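You operate a simulated robot arm through the tools that you are given. There is no shell and no other tool. Be economical: measure what you need, move in short steps, check, and stop when the job is done.

You run a simulated robot arm. Do the job below in one go: nothing can be reset, and whatever is moved stays where it is left.

TASK
Air the room until the narrow window clears, then lock it again.
Fine: its blind goes up for this and down at the end.

Only the result counts: the job must be done as asked and must still hold three seconds after the hand-in. Knocking over, shifting, dropping, spilling or breaking anything else fails it.

THE ROBOT
A 7-joint arm with a two-finger parallel gripper, fixed in place. Base frame: the origin is at the foot of the arm, x ahead of it, y to its left, z up. Readings come in mm, degrees, newtons and seconds.
With the tool pointing down near the work surface it reaches from about 100 to 720 mm from the base axis. Its first joint turns from -166.0 to 166.0 degrees. Payload 1.57 kg.
Tool frame: the origin (TCP) lies between the finger pads and is the grasp point; the fingertips stand 30 mm ahead of it; z points along the fingers, y is the line along which they close. The gripper opens to 110 mm. The fingers are 24 mm wide and 12 mm thick; the gripper's body (48 by 112 mm) begins 78 mm behind the TCP.
Orientation is that of the tool frame in the base frame, as a unit quaternion [x, y, z, w]. With the fingers straight down and closing along the base's y, the tool's x points along the base's -x, its y along +y and its z along -z.

THE INTERFACE
- The arm moves only by the tool arm_command. Its argument "increments" is a list of rows, each a list of 7 numbers: the shift along the tool's x, y, z in units of 40 mm (1.0 is 40 mm), then the turn, a rotation vector about the tool's x, y, z in units of 4 degrees (1.0 is 4 degrees), then the finger opening in mm, from 0 to 110. In form: [[dx, dy, dz, ax, ay, az, grip], ...]. A call has 1 to 12 rows; each row shifts and turns the commanded pose from where the row before left it, along the tool's axes as they then stand. A call with a number of a shift or a turn outside -1 to 1 is refused whole. Rows are played at 5 a second. More than 50 mm and 8.6 degrees between two rows, or a gripper value outside its range, and nothing of the call is played. A pose out of reach is approached as far as the arm can. The call stops where the force on the tool passes 40 N (or 10 N more than at its start, if that is more) or the arm is blocked; 0.2 s more then pass. Each finger travels about 45 mm/s and halts on what it meets, pressing with about 24 N; the grip force reading is that of the motor and also rises with nothing between the fingers. The clock runs only during rows and for 0.2 s after the last one: add rows that do not move to give the fingers time. It gives the time, the measured TCP pose, the force on the tool (base axes), the opening and the grip force at its end, in the units of the frame above (readings bear some noise), with the torque about the TCP (base axes, N m) and any sound that the robot's microphone picked up.
- Cameras (640 x 400 px; columns grow to the right, rows downward): "scene" is fixed at [48.8, 648.7, 1480]; the picture's right is [-0.92, -0.40, 0.00], its down [-0.10, 0.24, -0.97] and it looks along [0.38, -0.89, -0.26] (base axes); focal length 362 px, centre (320, 200). "wrist" rides on the gripper at [70, 16, -141] in the tool frame; the picture's right is [-0.23, 0.97, 0.00], its down [-0.86, -0.20, -0.48] and it looks along [-0.47, -0.11, 0.88] (tool axes); focal length 222 px, centre (320, 200). There is no depth. A picture from a camera that has moved, and an enlarged one, comes with that camera's place and axes in the base frame and with its lens.
- get_image(camera): a new picture of that camera. It takes no simulated time.
- lift_body(by): slides the trunk up (or, below 0, down) by that many mm; the arm rides with it, the base frame stays. It gives what a move gives, with no picture.
- zoom(camera, box): a new picture of the part [left, top, right, bottom] of that camera's present view, enlarged. It takes no simulated time.
- job_done(): hands the job in; it is judged then, once.

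Go step by step. Nothing tells you positions but the pictures and the camera data: compare them with the known pose of the tool, close in by small moves and look again before you grip or let go. The budget is 120 turns and 68 pictures, counting those below and the enlarged ones. Unless the task says otherwise, let go and move clear before handing in, and close with one line.

The tools are called after ">>>" as name(argument=value, ...) on one line, values as JSON. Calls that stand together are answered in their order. arm_command: Moves the arm, as the interface text tells. Its arguments: {"type":"object","properties":{"increments":{"type":"array","items":{"type":"array","items":{"type":"number"}}}},"required":["increments"]} The other tools are called the same way: lift_body (by) slides the trunk up or down; get_image (camera) takes a picture; zoom (camera, box) takes an enlarged picture of a part of a camera's view; job_done () hands the job in.

At the start:

```text
clock: 0.0
tool_pos: [260.4, -316.0, 1410.0]
tool_rot: [-0.001, 1.0, 0.0, -0.001]
contact_force: [0.1, 0.4, 0.0]
ft_torque: [-0.04, -0.01, 0.02]
gripper_width: 110.0
finger_force: 0.0
trunk travel left (down, up): [-564.0, 26.0]
```

scene: 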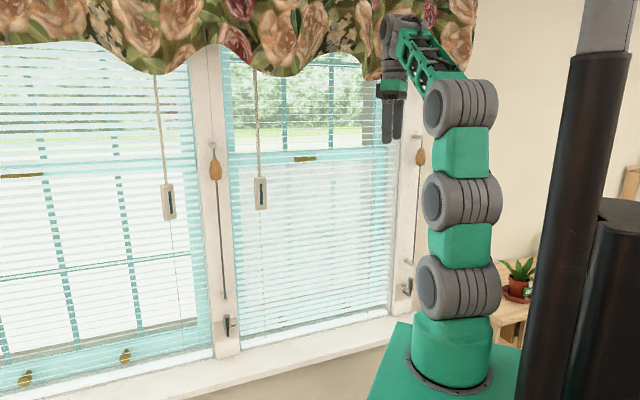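
wrist: 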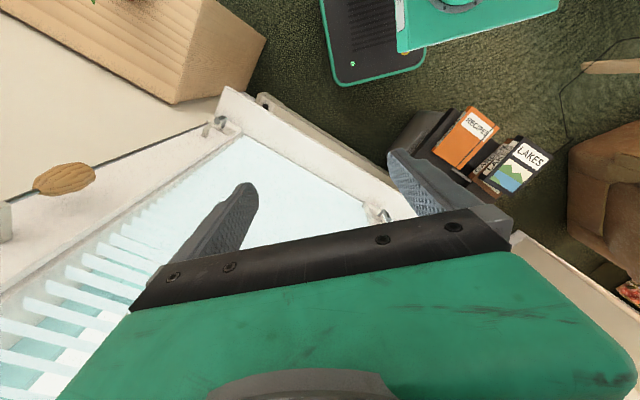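

I see two sash windows behind blinds, with cords, wooden pulls and hooks. The right one seems the narrow one; I'll look closer first.

>>> zoom(camera="scene", box=[180, 50, 440, 212])

>>> zoom(camera="scene", box=[180, 200, 440, 362])

>>> zoom(camera="scene", box=[0, 140, 240, 400])

```text
2.46 times, centred on (310, 131) of scene
camera zoom: at [48.8, 648.7, 1480.0], right [-0.92, -0.4, 0.0], down [-0.1, 0.24, -0.97], along [0.38, -0.89, -0.26], focal length 890 px, centre (345, 370)
```

zoom: 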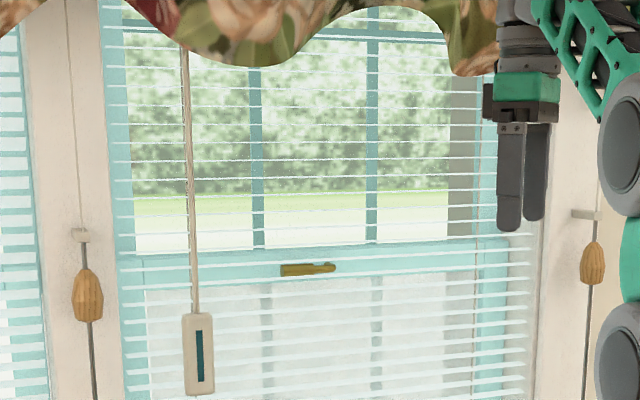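

```text
2.46 times, centred on (310, 281) of scene
camera zoom: at [48.8, 648.7, 1480.0], right [-0.92, -0.4, 0.0], down [-0.1, 0.24, -0.97], along [0.38, -0.89, -0.26], focal length 890 px, centre (345, 1)
```

zoom: 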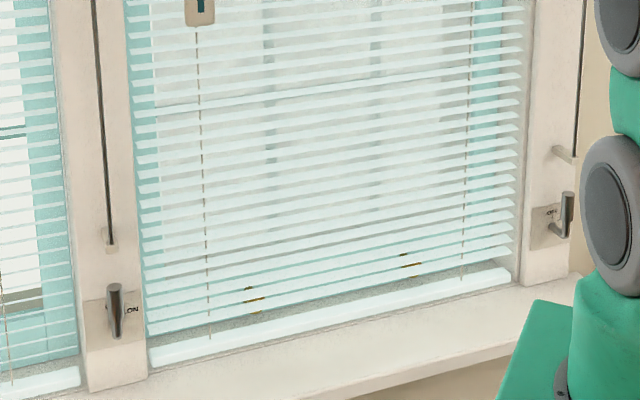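

```text
1.54 times, centred on (120, 270) of scene
camera zoom: at [48.8, 648.7, 1480.0], right [-0.92, -0.4, 0.0], down [-0.1, 0.24, -0.97], along [0.38, -0.89, -0.26], focal length 556 px, centre (628, 92)
```

zoom: 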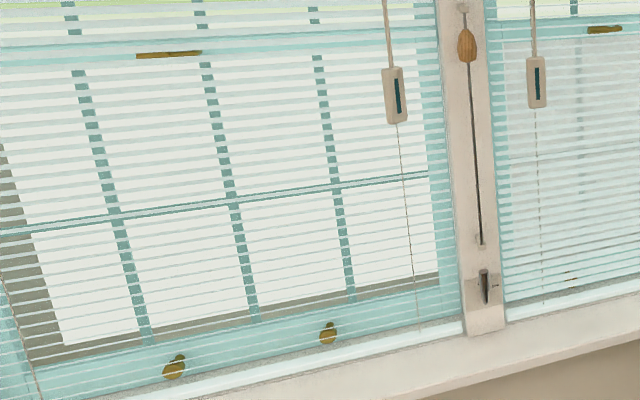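

The wall runs obliquely (normal about [-0.64, 0.77]), with the right-post wooden knob near (222,-627,1300). I'll look at the controls in more detail.

>>> zoom(camera="scene", box=[210, 290, 250, 350])

>>> zoom(camera="scene", box=[390, 255, 430, 305])

>>> zoom(camera="scene", box=[200, 130, 330, 220])

>>> zoom(camera="wrist", box=[0, 90, 250, 246])

```text
6.67 times, centred on (230, 320) of scene
camera zoom: at [48.8, 648.7, 1480.0], right [-0.92, -0.4, 0.0], down [-0.1, 0.24, -0.97], along [0.38, -0.89, -0.26], focal length 2410 px, centre (920, -600)
```

zoom: 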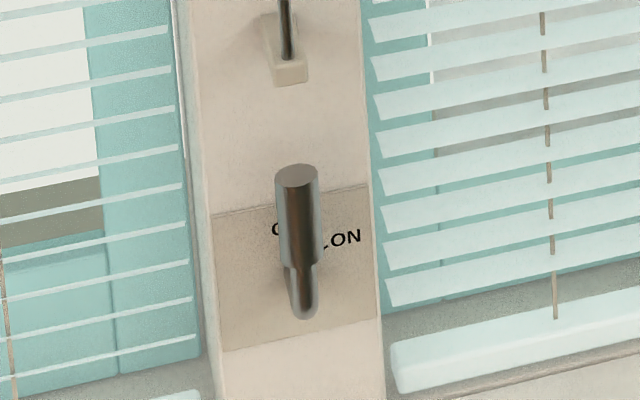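

```text
8.00 times, centred on (410, 280) of scene
camera zoom: at [48.8, 648.7, 1480.0], right [-0.92, -0.4, 0.0], down [-0.1, 0.24, -0.97], along [0.38, -0.89, -0.26], focal length 2892 px, centre (-400, -440)
```

zoom: 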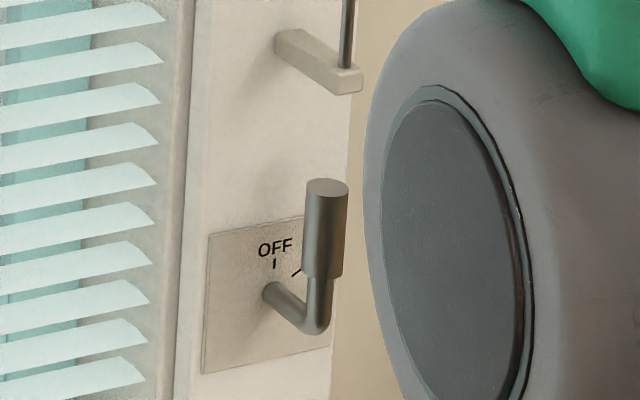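

```text
4.44 times, centred on (265, 175) of scene
camera zoom: at [48.8, 648.7, 1480.0], right [-0.92, -0.4, 0.0], down [-0.1, 0.24, -0.97], along [0.38, -0.89, -0.26], focal length 1607 px, centre (564, 311)
```

zoom: 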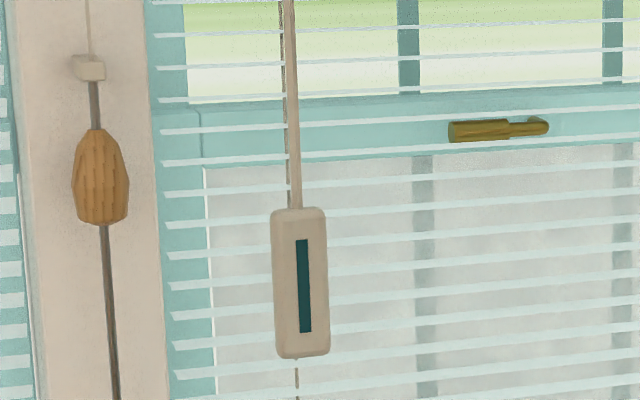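

```text
2.56 times, centred on (125, 168) of wrist
camera zoom: at [189.7, -300.2, 1550.9], right [0.23, 0.97, 0.0], down [0.86, -0.2, 0.48], along [0.47, -0.11, -0.88], focal length 569 px, centre (819, 282)
```

zoom: 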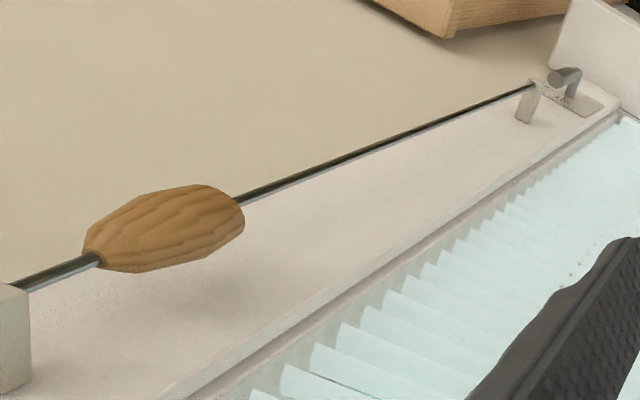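

The switches read OFF/ON and the wooden knobs slide on vertical rods. I'll turn the hand to face the window wall, keeping the TCP in place, so the wrist camera can inspect.

>>> arm_command(increments=[[0, 0, 0, 0.467, -0.995, 0.467, 110], [0, 0, 0, 0.467, -0.995, 0.467, 110], [0, 0, 0, 0.467, -0.995, 0.467, 110], [0, 0, 0, 0.467, -0.995, 0.467, 110], [0, 0, 0, 0.467, -0.995, 0.467, 110], [0, 0, 0, 0.467, -0.995, 0.467, 110], [0, 0, 0, 0.467, -0.995, 0.467, 110], [0, 0, 0, 0.467, -0.995, 0.467, 110], [0, 0, 0, 0.467, -0.995, 0.467, 110], [0, 0, 0, 0.467, -0.995, 0.467, 110], [0, 0, 0, 0.467, -0.995, 0.467, 110]])

>>> arm_command(increments=[[0, 0, 0, 0.467, -0.995, 0.467, 110], [0, 0, 0, 0.467, -0.995, 0.467, 110], [0, 0, 0, 0.467, -0.995, 0.467, 110], [0, 0, 0, 0.467, -0.995, 0.467, 110], [0, 0, 0, 0.467, -0.995, 0.467, 110], [0, 0, 0, 0.467, -0.995, 0.467, 110], [0, 0, 0, 0.467, -0.995, 0.467, 110], [0, 0, 0, 0.467, -0.995, 0.467, 110], [0, 0, 0, 0.467, -0.995, 0.467, 110], [0, 0, 0, 0.467, -0.995, 0.467, 110]])

>>> get_image(camera="wrist")

>>> get_image(camera="scene")

```text
clock: 2.6
tool_pos: [254.8, -311.8, 1399.5]
tool_rot: [0.19, 0.91, -0.151, 0.337]
contact_force: [0.3, -0.5, 0.2]
ft_torque: [-0.01, -0.02, -0.01]
gripper_width: 110.1
finger_force: 0.0
out of reach, approached as far as the arm can: row 11
trunk travel left (down, up): [-564.0, 26.0]
stopped in row 11: the arm was blocked; the commanded pose is now the measured one
```

```text
clock: 3.3
tool_pos: [241.4, -332.4, 1395.0]
tool_rot: [0.29, 0.886, -0.16, 0.325]
contact_force: [0.6, -0.6, -0.7]
ft_torque: [-0.03, -0.02, 0.0]
gripper_width: 109.9
finger_force: 0.0
out of reach, approached as far as the arm can: row 1, 2, 3
trunk travel left (down, up): [-564.0, 26.0]
stopped in row 3: the arm was blocked; the commanded pose is now the measured one
```

```text
58 pictures are left
camera wrist: at [138.6, -223.4, 1450.8], right [0.74, 0.67, 0.06], down [0.18, -0.28, 0.94], along [0.64, -0.69, -0.33], focal length 222 px, centre (320, 200)
```

wrist: 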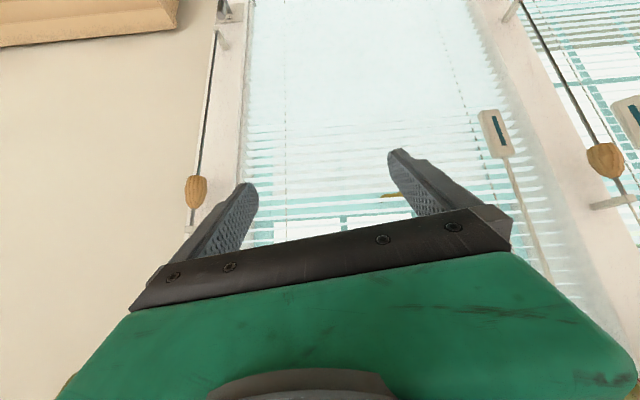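

```text
57 pictures are left
```

scene: 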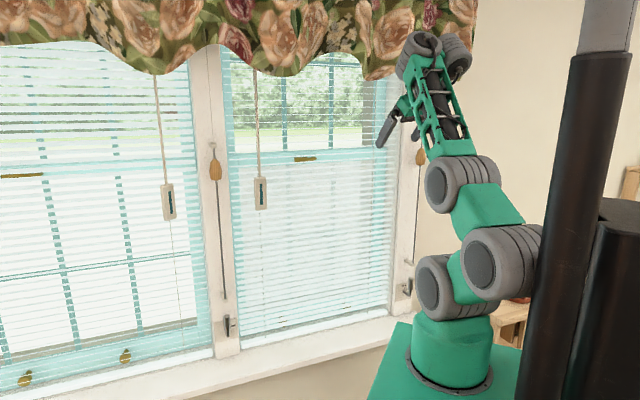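

The arm was folded too high; I'll move down and toward the wall a little, then finish turning the hand level.

>>> arm_command(increments=[[0.273, 0, 0.855, 0, 0, 0, 110], [0.273, 0, 0.855, 0, 0, 0, 110], [0.273, 0, 0.855, 0, 0, 0, 110], [0.273, 0, 0.855, 0, 0, 0, 110], [0.273, 0, 0.855, 0, 0, 0, 110], [0.273, 0, 0.855, 0, 0, 0, 110]])

>>> arm_command(increments=[[0, 0, 0, 0.187, -0.979, 0.21, 110], [0, 0, 0, 0.187, -0.979, 0.21, 110], [0, 0, 0, 0.187, -0.979, 0.21, 110], [0, 0, 0, 0.187, -0.979, 0.21, 110], [0, 0, 0, 0.187, -0.979, 0.21, 110], [0, 0, 0, 0.187, -0.979, 0.21, 110], [0, 0, 0, 0.187, -0.979, 0.21, 110], [0, 0, 0, 0.187, -0.979, 0.21, 110], [0, 0, 0, 0.187, -0.979, 0.21, 110], [0, 0, 0, 0.187, -0.979, 0.21, 110], [0, 0, 0, 0.187, -0.979, 0.21, 110], [0, 0, 0, 0.187, -0.979, 0.21, 110]])

>>> get_image(camera="wrist")

```text
clock: 4.7
tool_pos: [241.8, -333.3, 1389.5]
tool_rot: [0.292, 0.888, -0.158, 0.319]
contact_force: [0.4, 0.1, 0.3]
ft_torque: [0.0, 0.0, 0.02]
gripper_width: 110.0
finger_force: 0.1
out of reach, approached as far as the arm can: row 1, 2, 3, 4, 5, 6
trunk travel left (down, up): [-564.0, 26.0]
```

```text
clock: 5.5
tool_pos: [231.1, -346.5, 1393.6]
tool_rot: [0.36, 0.859, -0.178, 0.316]
contact_force: [0.9, -0.1, 0.1]
ft_torque: [0.02, 0.0, 0.01]
gripper_width: 109.8
finger_force: 0.1
out of reach, approached as far as the arm can: row 1, 2, 3
trunk travel left (down, up): [-564.0, 26.0]
stopped in row 3: the arm was blocked; the commanded pose is now the measured one
```

```text
56 pictures are left
camera wrist: at [144.8, -224.5, 1449.9], right [0.84, 0.54, 0.08], down [0.12, -0.31, 0.94], along [0.54, -0.78, -0.33], focal length 222 px, centre (320, 200)
```

wrist: 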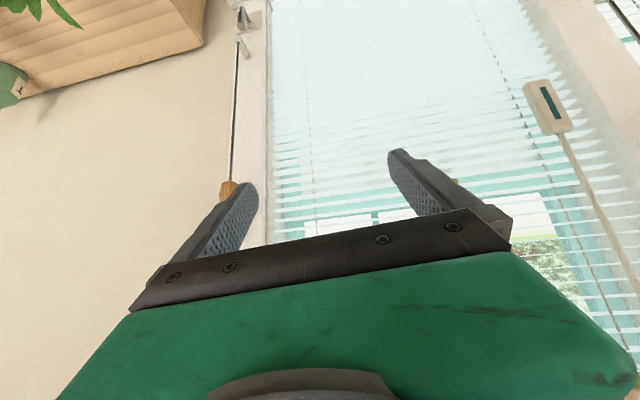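

The arm hits some joint limit here. I'll test whether rolling about the tool axis frees it, and moving down.

>>> arm_command(increments=[[0, 0, 0, 0, 0, -1, 110], [0, 0, 0, 0, 0, -1, 110], [0, 0, 0, 0, 0, -1, 110], [0, 0, 0, 0, 0, -1, 110]])

>>> arm_command(increments=[[0, 0, 0.5, 0, 0, 0, 110], [0, 0, 0.5, 0, 0, 0, 110], [0, 0, 0.5, 0, 0, 0, 110]])

```text
clock: 6.5
tool_pos: [231.4, -347.6, 1390.3]
tool_rot: [0.236, 0.903, -0.219, 0.285]
contact_force: [-0.3, -0.5, 0.0]
ft_torque: [-0.02, 0.0, 0.02]
gripper_width: 109.8
finger_force: 0.1
trunk travel left (down, up): [-564.0, 26.0]
```

```text
clock: 7.3
tool_pos: [252.0, -345.7, 1391.0]
tool_rot: [0.238, 0.903, -0.218, 0.284]
contact_force: [-0.4, -0.4, -0.1]
ft_torque: [0.01, 0.01, 0.0]
gripper_width: 110.2
finger_force: 0.1
out of reach, approached as far as the arm can: row 1, 2, 3
trunk travel left (down, up): [-564.0, 26.0]
```

Rolling works but moving along the fingers does not; I'll try moving horizontally toward the wall.

>>> arm_command(increments=[[-0.35, -0.13, 0.33, 0, 0, 0, 110], [-0.35, -0.13, 0.33, 0, 0, 0, 110], [-0.35, -0.13, 0.33, 0, 0, 0, 110], [-0.35, -0.13, 0.33, 0, 0, 0, 110]])

>>> get_image(camera="scene")

```text
clock: 8.3
tool_pos: [310.7, -374.4, 1407.7]
tool_rot: [0.239, 0.902, -0.221, 0.285]
contact_force: [0.0, -0.3, 0.2]
ft_torque: [-0.01, -0.01, -0.05]
gripper_width: 109.9
finger_force: 0.1
out of reach, approached as far as the arm can: row 1, 2, 3, 4
trunk travel left (down, up): [-564.0, 26.0]
```

```text
55 pictures are left
```

scene: 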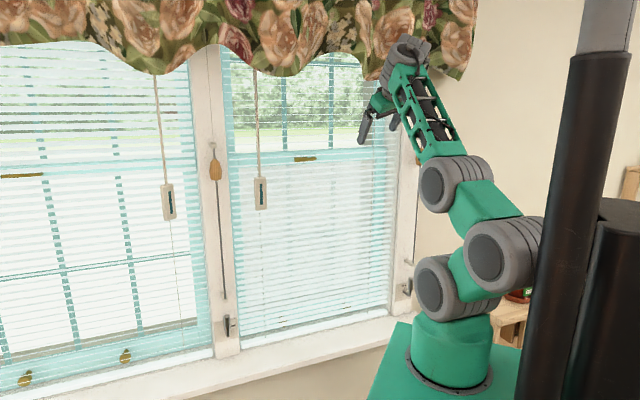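

The elbow has folded back against its limit. I'll point the tool down again, then move outward so the shoulder leans forward, before tilting.

>>> arm_command(increments=[[0, 0, 0, -0.406, 0.968, 0, 110], [0, 0, 0, -0.406, 0.968, 0, 110], [0, 0, 0, -0.406, 0.968, 0, 110], [0, 0, 0, -0.406, 0.968, 0, 110], [0, 0, 0, -0.406, 0.968, 0, 110], [0, 0, 0, -0.406, 0.968, 0, 110], [0, 0, 0, -0.406, 0.968, 0, 110], [0, 0, 0, -0.406, 0.968, 0, 110], [0, 0, 0, -0.406, 0.968, 0, 110], [0, 0, 0, -0.406, 0.968, 0, 110]])

>>> get_image(camera="scene")

```text
clock: 10.3
tool_pos: [312.8, -379.1, 1408.9]
tool_rot: [0.253, 0.966, -0.034, 0.044]
contact_force: [5.7, -17.3, -20.0]
ft_torque: [0.91, -0.54, 0.7]
gripper_width: 109.9
finger_force: 0.0
trunk travel left (down, up): [-564.0, 26.0]
stopped in row 10: the force on the tool passed its limit at 114 N (the readings are from after the stop); the commanded pose is now the measured one
```

```text
54 pictures are left
```

scene: 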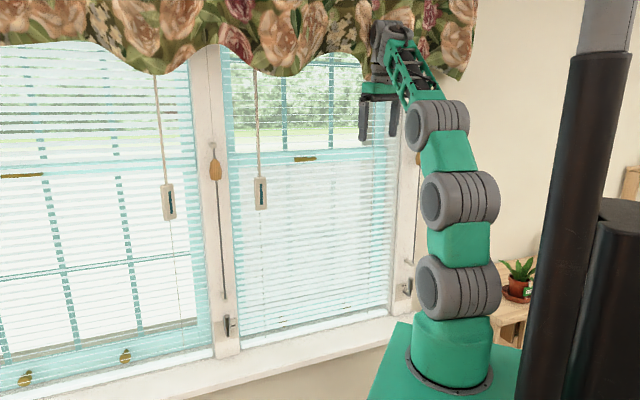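

The hand touched something (likely the valance). Back off inward and down.

>>> arm_command(increments=[[0.5, 0.18, 0.3, 0, 0, 0, 110], [0.7, 0.27, 0.5, 0, 0, 0, 110], [0.3, 0.1, 1, 0, 0, 0, 110], [0, 0, 1, 0, 0, 0, 110], [0, 0, 1, 0, 0, 0, 110]])

>>> get_image(camera="scene")

```text
clock: 11.5
tool_pos: [282.7, -341.2, 1252.3]
tool_rot: [0.253, 0.966, -0.034, 0.044]
contact_force: [0.4, -0.2, -0.5]
ft_torque: [-0.02, -0.02, -0.05]
gripper_width: 110.0
finger_force: 0.1
trunk travel left (down, up): [-564.0, 26.0]
```

```text
53 pictures are left
```

scene: 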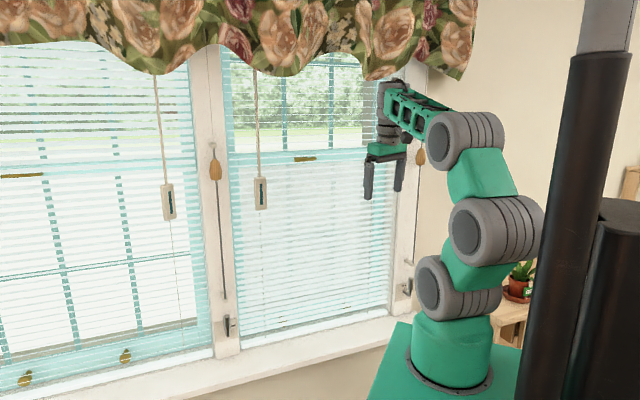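

Clear again, nothing disturbed. Next: lower to about z 1070, outward a little, then tilt to horizontal.

>>> arm_command(increments=[[0, 0, 1, 0, 0, 0, 110], [0, 0, 1, 0, 0, 0, 110], [0, 0, 1, 0, 0, 0, 110], [0, 0, 1, 0, 0, 0, 110], [0, 0, 0.5, 0, 0, 0, 110], [-0.9, -0.34, 0, 0, 0, 0, 110]])

>>> get_image(camera="scene")

```text
clock: 12.9
tool_pos: [332.5, -407.8, 1122.7]
tool_rot: [0.253, 0.966, -0.032, 0.042]
contact_force: [0.7, -0.8, 0.0]
ft_torque: [0.03, 0.04, -0.01]
gripper_width: 110.0
finger_force: 0.0
out of reach, approached as far as the arm can: row 3, 4, 5
trunk travel left (down, up): [-564.0, 26.0]
```

```text
52 pictures are left
```

scene: 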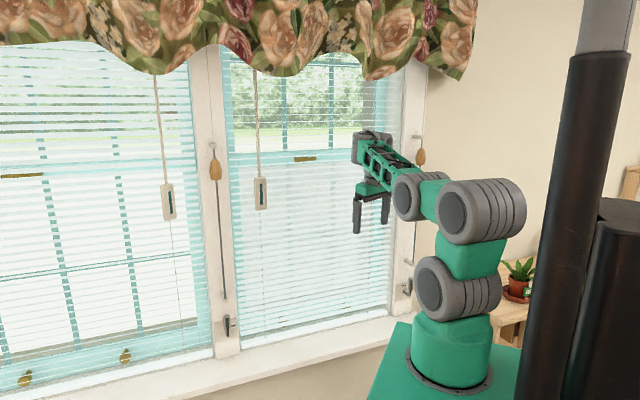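

Good posture now. Tilt to horizontal in place.

>>> arm_command(increments=[[0, 0, 0, 0.18, -0.988, 0.205, 110], [0, 0, 0, 0.18, -0.988, 0.205, 110], [0, 0, 0, 0.18, -0.988, 0.205, 110], [0, 0, 0, 0.18, -0.988, 0.205, 110], [0, 0, 0, 0.18, -0.988, 0.205, 110], [0, 0, 0, 0.18, -0.988, 0.205, 110], [0, 0, 0, 0.18, -0.988, 0.205, 110], [0, 0, 0, 0.18, -0.988, 0.205, 110], [0, 0, 0, 0.18, -0.988, 0.205, 110], [0, 0, 0, 0.18, -0.988, 0.205, 110]])

>>> get_image(camera="scene")

```text
clock: 15.1
tool_pos: [403.1, -351.4, 1383.8]
tool_rot: [0.3, 0.878, -0.182, 0.325]
contact_force: [0.3, -0.1, 0.4]
ft_torque: [0.02, 0.01, 0.03]
gripper_width: 110.0
finger_force: 0.0
out of reach, approached as far as the arm can: row 1, 2, 3, 4, 5, 6, 7, 8, 9, 10
trunk travel left (down, up): [-564.0, 26.0]
```

```text
51 pictures are left
```

scene: 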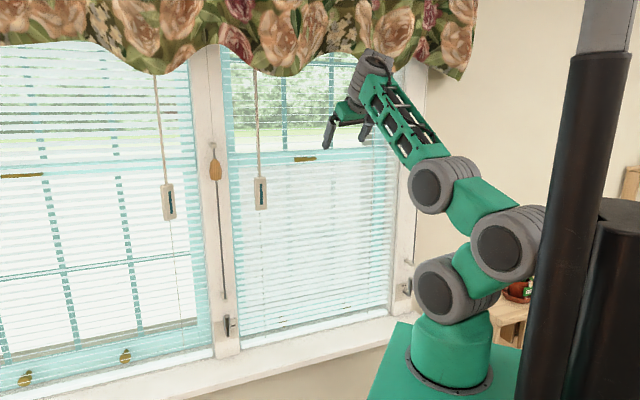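

The fold limit requires a higher, farther target for a horizontal hand. I'll command it up to z≈1290, d≈540, then finish tilting.

>>> arm_command(increments=[[-0.87, -0.17, -0.63, 0, 0, 0, 110], [-0.87, -0.17, -0.63, 0, 0, 0, 110], [-0.87, -0.17, -0.63, 0, 0, 0, 110], [-0.87, -0.17, -0.63, 0, 0, 0, 110], [-0.87, -0.17, -0.63, 0, 0, 0, 110], [0, 0, 0, 0, 0, 0, 110]])

>>> arm_command(increments=[[0, 0, 0, 0.18, -0.988, 0.205, 110], [0, 0, 0, 0.18, -0.988, 0.205, 110], [0, 0, 0, 0.18, -0.988, 0.205, 110], [0, 0, 0, 0.18, -0.988, 0.205, 110], [0, 0, 0, 0.18, -0.988, 0.205, 110], [0, 0, 0, 0.18, -0.988, 0.205, 110]])

>>> get_image(camera="scene")

```text
clock: 16.5
tool_pos: [423.8, -378.7, 1564.2]
tool_rot: [0.299, 0.877, -0.181, 0.329]
contact_force: [0.0, -0.4, -0.5]
ft_torque: [0.0, 0.03, -0.04]
gripper_width: 110.0
finger_force: 0.0
out of reach, approached as far as the arm can: row 5
trunk travel left (down, up): [-564.0, 26.0]
```

```text
clock: 17.9
tool_pos: [424.4, -383.3, 1591.4]
tool_rot: [0.305, 0.772, -0.254, 0.496]
contact_force: [-0.8, 0.7, 0.0]
ft_torque: [0.05, -0.01, -0.01]
gripper_width: 110.0
finger_force: 0.0
out of reach, approached as far as the arm can: row 4, 5, 6
trunk travel left (down, up): [-564.0, 26.0]
```

```text
50 pictures are left
```

scene: 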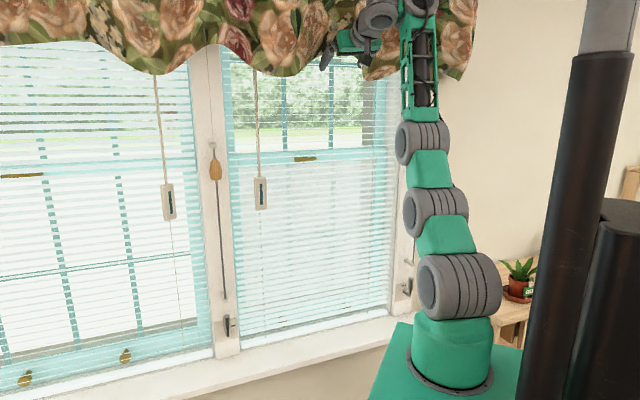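

Now the posture is good (forearm upright, hand nearly level) but too high; the trunk can lower it. Back off slightly, then slide the trunk down.

>>> arm_command(increments=[[0, 0, -0.8, 0, 0, 0, 110]])

>>> lift_body(by=-300)

>>> get_image(camera="wrist")

>>> get_image(camera="scene")

```text
clock: 18.3
tool_pos: [410.7, -365.5, 1612.2]
tool_rot: [0.303, 0.771, -0.257, 0.498]
contact_force: [-0.3, 0.1, 0.4]
ft_torque: [0.03, 0.0, -0.03]
gripper_width: 110.2
finger_force: 0.1
out of reach, approached as far as the arm can: row 1
trunk travel left (down, up): [-564.0, 26.0]
```

```text
clock: 21.3
tool_pos: [411.5, -366.8, 1311.7]
tool_rot: [0.306, 0.77, -0.258, 0.497]
contact_force: [-0.4, 0.4, 1.4]
ft_torque: [0.01, 0.04, -0.04]
gripper_width: 110.2
finger_force: 0.2
trunk travel left (down, up): [-264.0, 326.0]
```

```text
49 pictures are left
camera wrist: at [314.1, -241.9, 1297.8], right [0.78, 0.62, 0.12], down [-0.16, 0.02, 0.99], along [0.61, -0.79, 0.11], focal length 222 px, centre (320, 200)
```

wrist: 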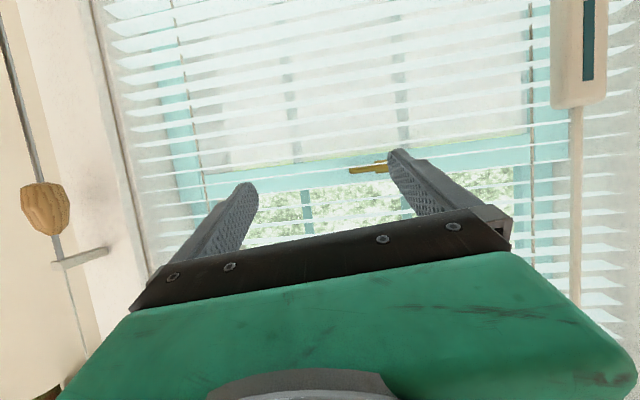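

```text
48 pictures are left
```

scene: 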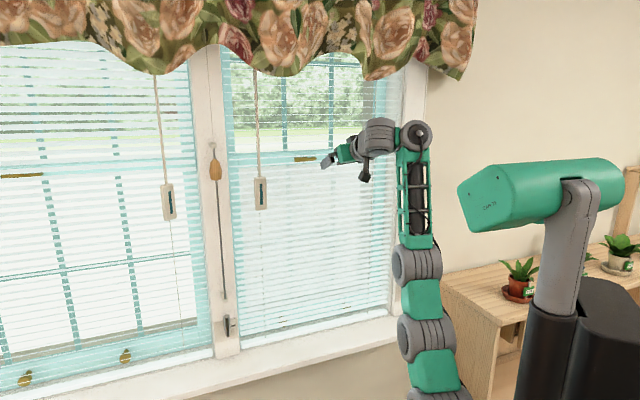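

Hand is nearly level at the window. I'll zoom on the tag, and on the left knob and right knob for their purpose.

>>> zoom(camera="wrist", box=[500, 0, 640, 140])

>>> zoom(camera="scene", box=[370, 60, 470, 320])

>>> zoom(camera="scene", box=[0, 0, 270, 170])

```text
2.86 times, centred on (570, 70) of wrist
camera zoom: at [314.1, -241.9, 1297.8], right [0.78, 0.62, 0.12], down [-0.16, 0.02, 0.99], along [0.61, -0.79, 0.11], focal length 635 px, centre (-394, 571)
```

zoom: 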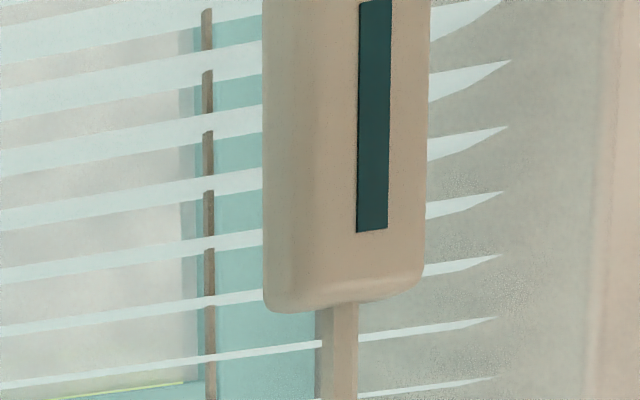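

```text
1.54 times, centred on (420, 190) of scene
camera zoom: at [48.8, 648.7, 1480.0], right [-0.92, -0.4, 0.0], down [-0.1, 0.24, -0.97], along [0.38, -0.89, -0.26], focal length 556 px, centre (166, 215)
```

zoom: 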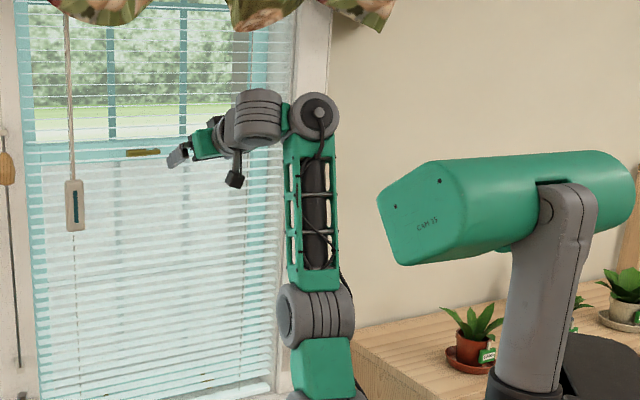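

```text
2.35 times, centred on (135, 85) of scene
camera zoom: at [48.8, 648.7, 1480.0], right [-0.92, -0.4, 0.0], down [-0.1, 0.24, -0.97], along [0.38, -0.89, -0.26], focal length 851 px, centre (755, 471)
```

zoom: 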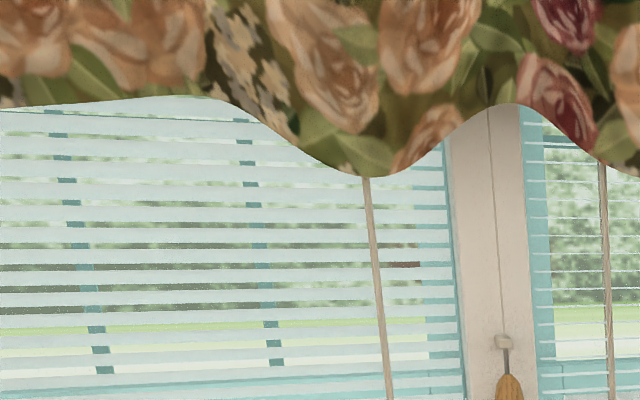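

Both knobs hang on lift strings; the right knob sits beside the narrow window. I'll go to a standoff in front of it and test that one.

>>> arm_command(increments=[[0.042, -0.871, -0.133, 0, 0, 0, 110], [0.042, -0.871, -0.133, 0, 0, 0, 110], [0.042, -0.871, -0.133, 0, 0, 0, 110], [0.042, -0.871, -0.133, 0, 0, 0, 110], [0.042, -0.871, -0.133, 0, 0, 0, 110], [0.042, -0.871, -0.133, 0, 0, 0, 110], [0.042, -0.871, -0.133, 0, 0, 0, 110], [0.042, -0.871, -0.133, 0, 0, 0, 110], [0.042, -0.871, -0.133, 0, 0, 0, 110]])

>>> get_image(camera="wrist")

```text
clock: 23.3
tool_pos: [168.6, -511.2, 1276.7]
tool_rot: [0.305, 0.771, -0.257, 0.497]
contact_force: [-0.1, -0.8, -0.8]
ft_torque: [-0.02, -0.04, 0.04]
gripper_width: 110.1
finger_force: 0.1
out of reach, approached as far as the arm can: row 5, 6, 7, 8, 9
trunk travel left (down, up): [-264.0, 326.0]
```

```text
44 pictures are left
camera wrist: at [71.3, -386.8, 1262.4], right [0.78, 0.62, 0.12], down [-0.16, 0.01, 0.99], along [0.61, -0.79, 0.11], focal length 222 px, centre (320, 200)
```

wrist: 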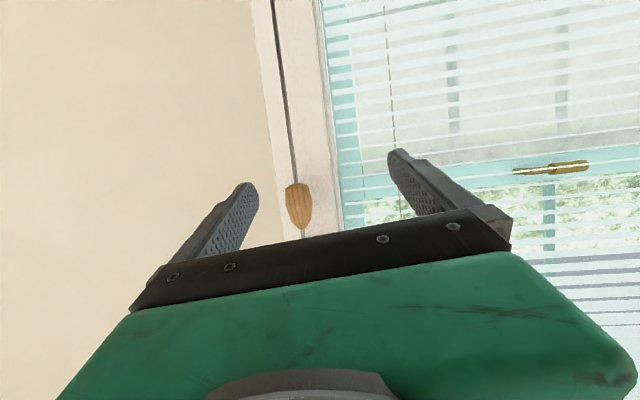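

Knob triangulates to (222,-627,1297). Approach most of the way.

>>> arm_command(increments=[[-0.5, -0.35, 0.4, 0, 0, 0, 110], [-0.5, -0.35, 0.5, 0, 0, 0, 110], [-0.5, -0.35, 0.5, 0, 0, 0, 110], [0, 0, 0, 0, 0, 0, 110]])

>>> get_image(camera="wrist")

```text
clock: 24.3
tool_pos: [189.0, -559.7, 1261.5]
tool_rot: [0.305, 0.771, -0.258, 0.497]
contact_force: [-0.6, -0.3, 0.5]
ft_torque: [-0.01, 0.01, 0.02]
gripper_width: 110.0
finger_force: 0.0
out of reach, approached as far as the arm can: row 1, 2, 3
trunk travel left (down, up): [-264.0, 326.0]
```

```text
43 pictures are left
camera wrist: at [90.3, -434.2, 1248.4], right [0.78, 0.62, 0.12], down [-0.16, 0.02, 0.99], along [0.61, -0.79, 0.11], focal length 222 px, centre (320, 200)
```

wrist: 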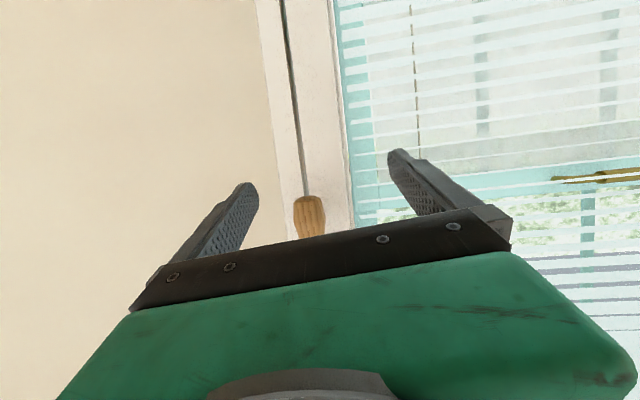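

Reach-limited in this posture; raise the trunk 100 mm so the arm has slack, then come back down to the knob.

>>> lift_body(by=100)

>>> arm_command(increments=[[0.5, 0, 0.2, 0, 0, 0, 110], [0.5, 0, 0.2, 0, 0, 0, 110], [0, 0, 0, 0, 0, 0, 110]])

>>> get_image(camera="wrist")

```text
clock: 25.7
tool_pos: [188.3, -558.8, 1361.4]
tool_rot: [0.305, 0.771, -0.257, 0.497]
contact_force: [-0.6, 0.4, -0.5]
ft_torque: [0.0, -0.01, 0.02]
gripper_width: 110.2
finger_force: 0.2
trunk travel left (down, up): [-364.0, 226.0]
```

```text
clock: 26.5
tool_pos: [184.9, -562.9, 1318.2]
tool_rot: [0.304, 0.77, -0.257, 0.498]
contact_force: [-0.2, -0.6, 0.4]
ft_torque: [0.0, -0.02, -0.01]
gripper_width: 110.0
finger_force: 0.0
trunk travel left (down, up): [-364.0, 226.0]
```

```text
42 pictures are left
camera wrist: at [87.2, -437.1, 1305.2], right [0.78, 0.62, 0.12], down [-0.16, 0.02, 0.99], along [0.61, -0.79, 0.11], focal length 222 px, centre (320, 200)
```

wrist: 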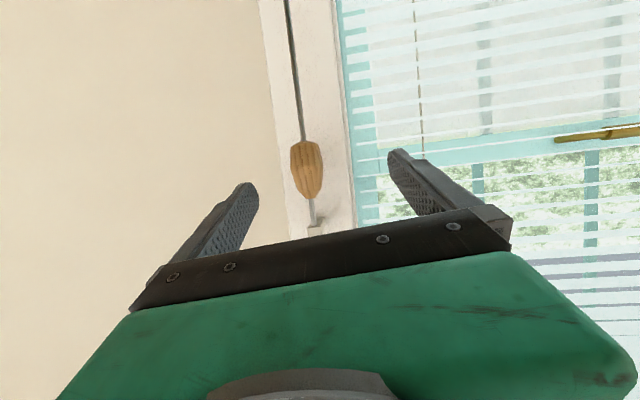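

Approach and close on the knob.

>>> arm_command(increments=[[-0.06, -0.13, 0.53, 0, 0, 0, 110], [-0.06, -0.13, 0.53, 0, 0, 0, 110], [-0.05, -0.13, 0.53, 0, 0, 0, 110], [0, 0, 0, 0, 0, 0, 110]])

>>> get_image(camera="wrist")

```text
clock: 27.5
tool_pos: [215.2, -618.6, 1303.1]
tool_rot: [0.305, 0.771, -0.257, 0.498]
contact_force: [0.0, 0.0, 0.0]
ft_torque: [0.01, -0.03, -0.01]
gripper_width: 109.9
finger_force: 0.0
trunk travel left (down, up): [-364.0, 226.0]
```

```text
41 pictures are left
camera wrist: at [117.2, -494.2, 1289.2], right [0.78, 0.62, 0.12], down [-0.16, 0.02, 0.99], along [0.61, -0.79, 0.11], focal length 222 px, centre (320, 200)
```

wrist: 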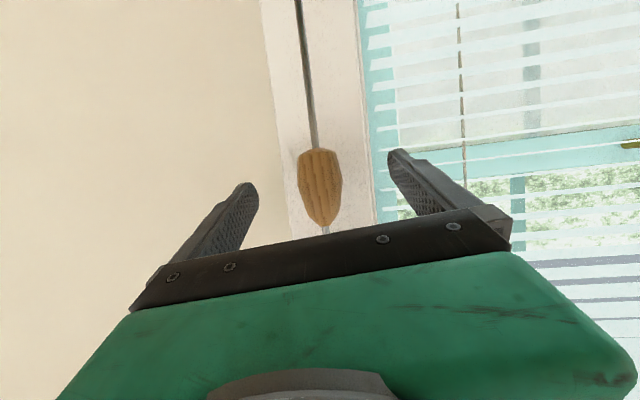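

Knob is centred between the fingers. Close.

>>> arm_command(increments=[[0, 0, 0.1, 0, 0, 0, 20], [0, 0, 0, 0, 0, 0, 20], [0, 0, 0, 0, 0, 0, 20], [0, 0, 0, 0, 0, 0, 20], [0, 0, 0, 0, 0, 0, 20], [0, 0, 0, 0, 0, 0, 20]])

```text
clock: 28.9
tool_pos: [217.0, -622.1, 1301.9]
tool_rot: [0.305, 0.77, -0.257, 0.498]
contact_force: [-0.2, -2.7, 2.0]
ft_torque: [0.35, -0.44, -0.03]
gripper_width: 34.3
finger_force: 28.0
trunk travel left (down, up): [-364.0, 226.0]
```

Gripped (34 mm). Pull down 40 mm as a test.

>>> arm_command(increments=[[0.46, 0.046, 0.187, 0, 0, 0, 20], [0.46, 0.046, 0.187, 0, 0, 0, 20], [0, 0, 0, 0, 0, 0, 20]])

>>> get_image(camera="scene")

```text
clock: 29.7
tool_pos: [217.1, -620.4, 1261.3]
tool_rot: [0.304, 0.771, -0.256, 0.497]
contact_force: [-1.1, -2.8, 1.1]
ft_torque: [0.58, -0.65, 0.0]
gripper_width: 32.7
finger_force: 40.4
trunk travel left (down, up): [-364.0, 226.0]
```

```text
40 pictures are left
```

scene: 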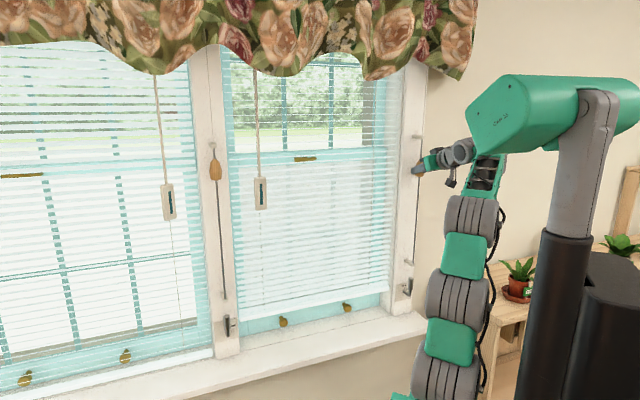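

The narrow blind rises with this knob (about twice the travel). I'll continue pulling straight down using the trunk.

>>> lift_body(by=-250)

>>> get_image(camera="scene")

```text
clock: 32.2
tool_pos: [216.0, -621.1, 1011.2]
tool_rot: [0.304, 0.771, -0.256, 0.498]
contact_force: [-1.0, -3.4, 3.4]
ft_torque: [0.47, -0.82, -0.06]
gripper_width: 32.4
finger_force: 40.6
trunk travel left (down, up): [-114.0, 476.0]
```

```text
39 pictures are left
```

scene: 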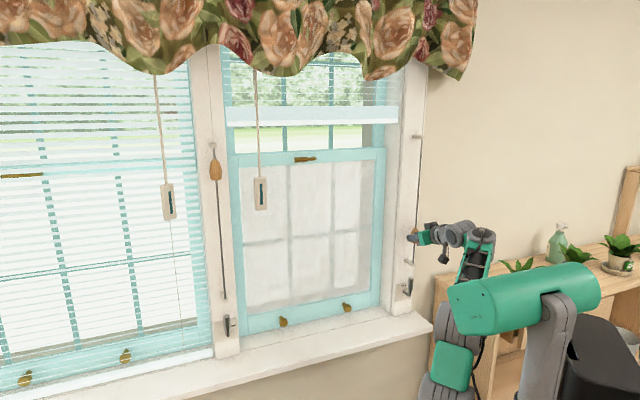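

The blind is already above the latch. Pull a further 70 mm, then release and see whether it holds.

>>> lift_body(by=-70)

>>> arm_command(increments=[[0, 0, 0, 0, 0, 0, 45], [0, 0, 0, 0, 0, 0, 45], [0, 0, 0, 0, 0, 0, 45], [0, 0, 0, 0, 0, 0, 45]])

>>> get_image(camera="scene")

>>> get_image(camera="wrist")

```text
clock: 33.3
tool_pos: [215.8, -619.8, 947.3]
tool_rot: [0.303, 0.767, -0.262, 0.502]
contact_force: [-0.7, -17.6, 34.9]
ft_torque: [0.03, -0.87, -0.16]
gripper_width: 33.3
finger_force: 41.1
trunk travel left (down, up): [-44.0, 546.0]
```

```text
clock: 34.3
tool_pos: [217.3, -621.6, 940.8]
tool_rot: [0.305, 0.77, -0.257, 0.498]
contact_force: [0.2, 0.7, 1.0]
ft_torque: [0.03, 0.02, 0.0]
gripper_width: 45.1
finger_force: 0.0
trunk travel left (down, up): [-44.0, 546.0]
```

```text
38 pictures are left
```

scene: 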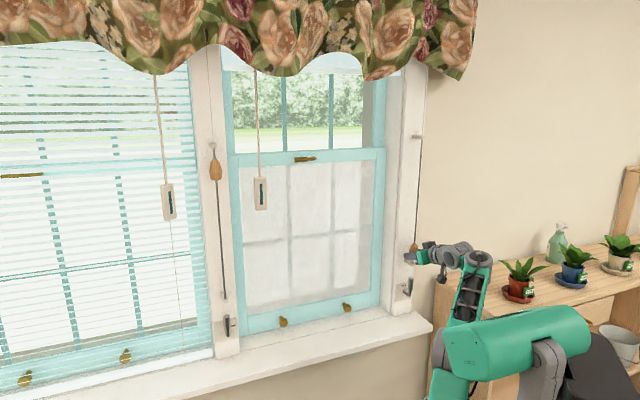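

```text
37 pictures are left
camera wrist: at [119.3, -496.3, 928.0], right [0.78, 0.62, 0.12], down [-0.16, 0.02, 0.99], along [0.61, -0.79, 0.11], focal length 222 px, centre (320, 200)
```

wrist: 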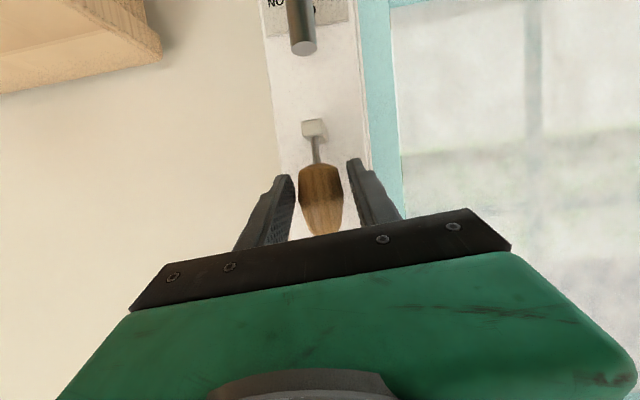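

The blind stays up. Now look at the latch and the sash lifts.

>>> zoom(camera="scene", box=[285, 145, 325, 170])

>>> zoom(camera="scene", box=[225, 270, 395, 376])

>>> zoom(camera="scene", box=[0, 150, 70, 195])

```text
16.00 times, centred on (305, 158) of scene
camera zoom: at [48.8, 648.7, 1480.0], right [-0.92, -0.4, 0.0], down [-0.1, 0.24, -0.97], along [0.38, -0.89, -0.26], focal length 5785 px, centre (560, 880)
```

zoom: 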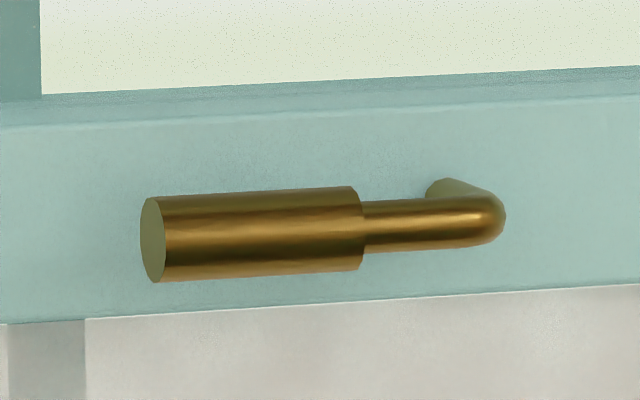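

```text
3.76 times, centred on (310, 323) of scene
camera zoom: at [48.8, 648.7, 1480.0], right [-0.92, -0.4, 0.0], down [-0.1, 0.24, -0.97], along [0.38, -0.89, -0.26], focal length 1361 px, centre (358, -263)
```

zoom: 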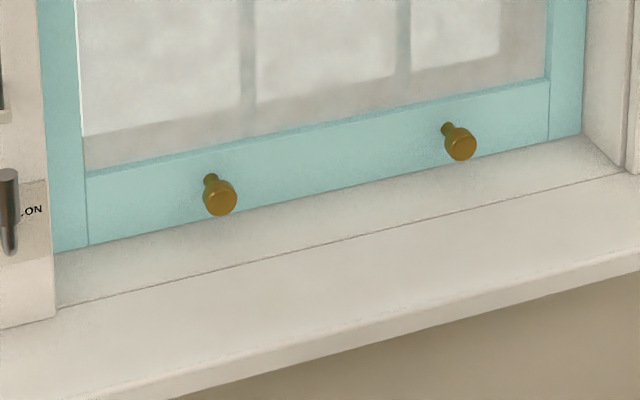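

```text
8.89 times, centred on (35, 172) of scene
camera zoom: at [48.8, 648.7, 1480.0], right [-0.92, -0.4, 0.0], down [-0.1, 0.24, -0.97], along [0.38, -0.89, -0.26], focal length 3214 px, centre (2853, 444)
```

zoom: 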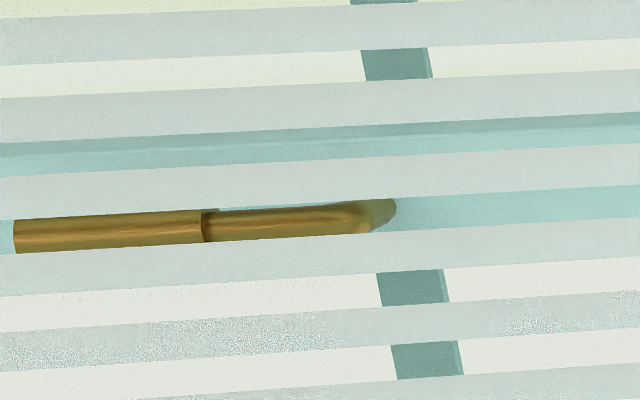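

The latch is a crank: pivot at its right end, handle lying horizontal to the left; sash knobs are at the bottom rail. Now release fully and retreat, raise the trunk, and go before the latch.

>>> arm_command(increments=[[0, 0, -0.8, 0, 0, 0, 60], [0, 0, -0.9, 0, 0, 0, 60], [0, 0, -0.9, 0, 0, 0, 60]])

>>> lift_body(by=330)

```text
clock: 35.1
tool_pos: [154.3, -548.5, 980.9]
tool_rot: [0.304, 0.771, -0.256, 0.498]
contact_force: [0.1, -0.1, 0.3]
ft_torque: [0.01, -0.04, -0.01]
gripper_width: 60.0
finger_force: 0.1
trunk travel left (down, up): [-44.0, 546.0]
```

```text
clock: 38.4
tool_pos: [154.9, -549.0, 1309.9]
tool_rot: [0.305, 0.77, -0.258, 0.498]
contact_force: [-0.5, -0.2, -0.6]
ft_torque: [0.0, 0.0, -0.02]
gripper_width: 60.0
finger_force: 0.0
trunk travel left (down, up): [-374.0, 216.0]
```

Move along the wall to in front of the latch, closing the fingers.

>>> arm_command(increments=[[-0.093, 0.941, 0.1, 0, 0, 0, 0], [-0.093, 0.941, 0.1, 0, 0, 0, 0], [-0.093, 0.941, 0.1, 0, 0, 0, 0], [-0.093, 0.941, 0.1, 0, 0, 0, 0], [-0.093, 0.941, 0.1, 0, 0, 0, 0], [-0.093, 0.941, 0.1, 0, 0, 0, 0], [-0.093, 0.941, 0.1, 0, 0, 0, 0], [-0.093, 0.941, 0.1, 0, 0, 0, 0], [-0.093, 0.941, 0.1, 0, 0, 0, 0], [-0.093, 0.941, 0.1, 0, 0, 0, 0], [-0.093, 0.941, 0.1, 0, 0, 0, 0]])

>>> get_image(camera="wrist")

```text
clock: 40.8
tool_pos: [496.3, -305.3, 1293.6]
tool_rot: [0.305, 0.77, -0.258, 0.497]
contact_force: [0.0, -0.2, 0.3]
ft_torque: [0.0, 0.02, 0.0]
gripper_width: 0.0
finger_force: 21.3
trunk travel left (down, up): [-374.0, 216.0]
```

```text
33 pictures are left
camera wrist: at [397.7, -180.0, 1279.2], right [0.78, 0.62, 0.12], down [-0.16, 0.02, 0.99], along [0.61, -0.79, 0.11], focal length 222 px, centre (320, 200)
```

wrist: 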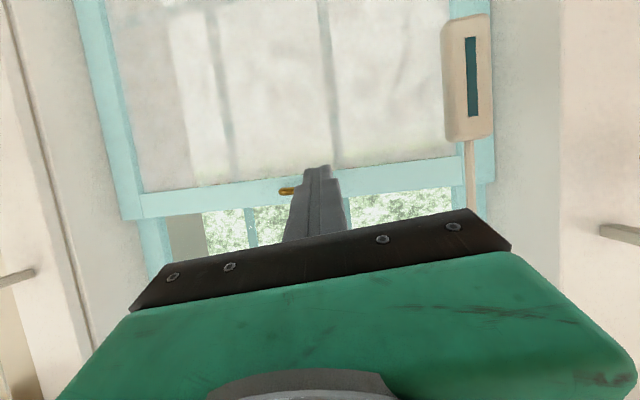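

Latch pivot ≈ (560,-490,1295), handle end ≈ (602,-430,1295). Move the closed fingertips in just below the handle's free end.

>>> arm_command(increments=[[-0.175, -0.13, 0.865, 0, 0, 0, 0], [-0.175, -0.13, 0.865, 0, 0, 0, 0], [-0.175, -0.13, 0.865, 0, 0, 0, 0], [0, 0, 0, 0, 0, 0, 0]])

>>> get_image(camera="wrist")

```text
clock: 41.8
tool_pos: [554.2, -392.8, 1275.0]
tool_rot: [0.304, 0.77, -0.257, 0.499]
contact_force: [0.0, 1.1, -0.6]
ft_torque: [0.01, 0.01, 0.01]
gripper_width: 0.0
finger_force: 21.1
trunk travel left (down, up): [-374.0, 216.0]
```

```text
32 pictures are left
camera wrist: at [456.8, -268.7, 1260.9], right [0.78, 0.62, 0.12], down [-0.16, 0.02, 0.99], along [0.61, -0.79, 0.11], focal length 222 px, centre (320, 200)
```

wrist: 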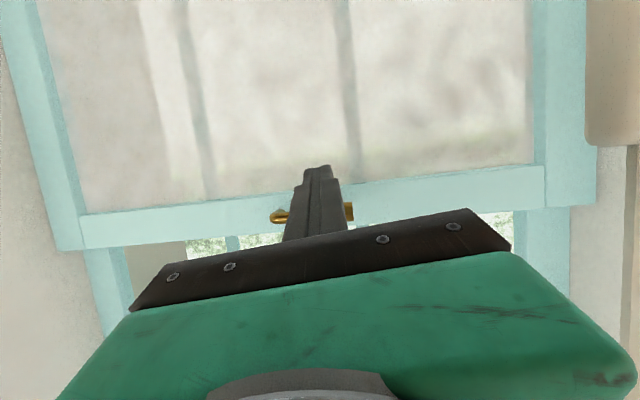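

Fingertip is below the handle; go 28 mm further in, then push up gently.

>>> arm_command(increments=[[-0.13, -0.02, 0.33, 0, 0, 0, 0], [-0.13, -0.02, 0.33, 0, 0, 0, 0], [0, 0, 0, 0, 0, 0, 0]])

>>> arm_command(increments=[[-0.23, -0.023, -0.093, 0, 0, 0, 0], [-0.23, -0.023, -0.093, 0, 0, 0, 0], [-0.23, -0.023, -0.093, 0, 0, 0, 0], [0, 0, 0, 0, 0, 0, 0]])

>>> get_image(camera="wrist")

>>> zoom(camera="scene", box=[265, 130, 345, 180])

```text
clock: 42.6
tool_pos: [571.5, -414.8, 1274.5]
tool_rot: [0.303, 0.771, -0.256, 0.498]
contact_force: [-0.8, -0.1, 0.1]
ft_torque: [0.0, 0.0, 0.02]
gripper_width: 0.2
finger_force: 21.6
trunk travel left (down, up): [-374.0, 216.0]
```

```text
clock: 43.6
tool_pos: [571.4, -413.7, 1305.3]
tool_rot: [0.304, 0.77, -0.257, 0.499]
contact_force: [-0.5, 0.0, 0.6]
ft_torque: [0.01, -0.02, 0.02]
gripper_width: 0.4
finger_force: 21.4
trunk travel left (down, up): [-374.0, 216.0]
```

```text
31 pictures are left
camera wrist: at [473.6, -290.0, 1291.5], right [0.78, 0.62, 0.12], down [-0.16, 0.02, 0.99], along [0.61, -0.79, 0.11], focal length 222 px, centre (320, 200)
```

wrist: 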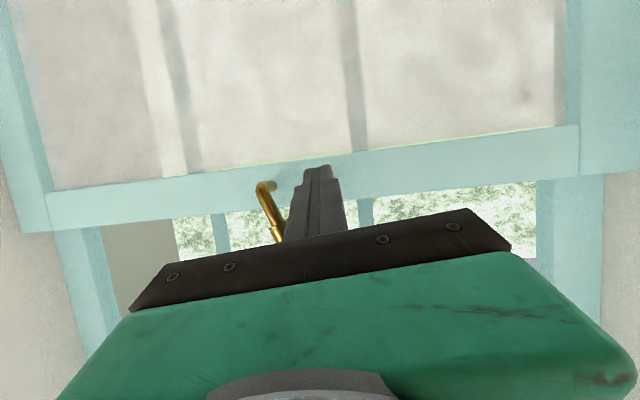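

```text
8.00 times, centred on (305, 155) of scene
camera zoom: at [48.8, 648.7, 1480.0], right [-0.92, -0.4, 0.0], down [-0.1, 0.24, -0.97], along [0.38, -0.89, -0.26], focal length 2892 px, centre (440, 560)
```

zoom: 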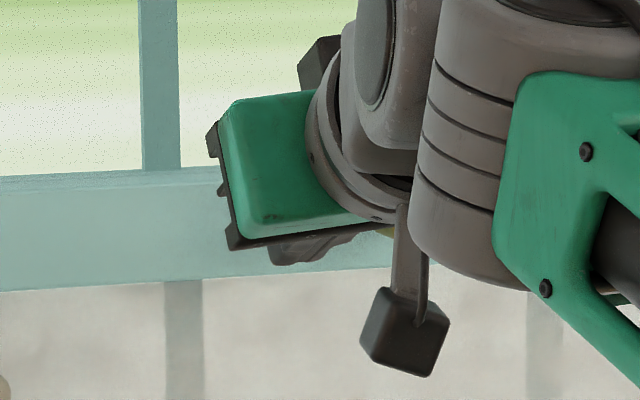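

The handle swung upward easily to about 60°. Raise and push sideways to complete the quarter turn.

>>> arm_command(increments=[[-0.46, -0.046, -0.187, 0, 0, 0, 0], [-0.41, -0.046, -0.17, 0, 0, 0, 0], [0.05, -0.5, 0, 0, 0, 0, 0], [0.05, -0.4, 0, 0, 0, 0, 0], [0, 0, 0, 0, 0, 0, 0]])

>>> get_image(camera="wrist")

```text
clock: 44.5
tool_pos: [562.7, -423.2, 1343.8]
tool_rot: [0.289, 0.776, -0.256, 0.499]
contact_force: [30.2, 21.2, 1.8]
ft_torque: [-0.21, 0.17, 0.6]
gripper_width: 0.3
finger_force: 20.8
trunk travel left (down, up): [-374.0, 216.0]
stopped in row 4: the force on the tool passed its limit at 49 N (the readings are from after the stop); the commanded pose is now the measured one
```

```text
29 pictures are left
camera wrist: at [461.1, -301.0, 1328.3], right [0.76, 0.64, 0.1], down [-0.15, 0.02, 0.99], along [0.63, -0.77, 0.12], focal length 222 px, centre (320, 200)
```

wrist: 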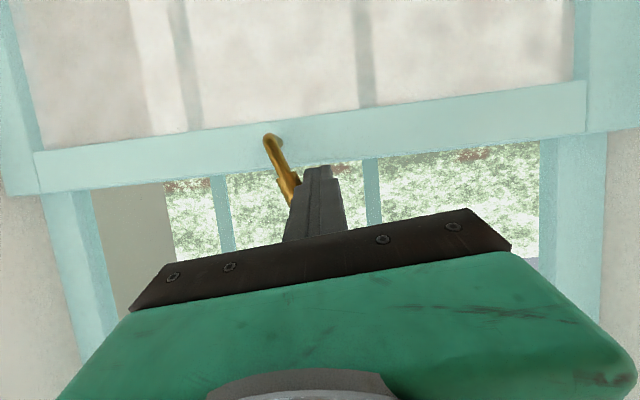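

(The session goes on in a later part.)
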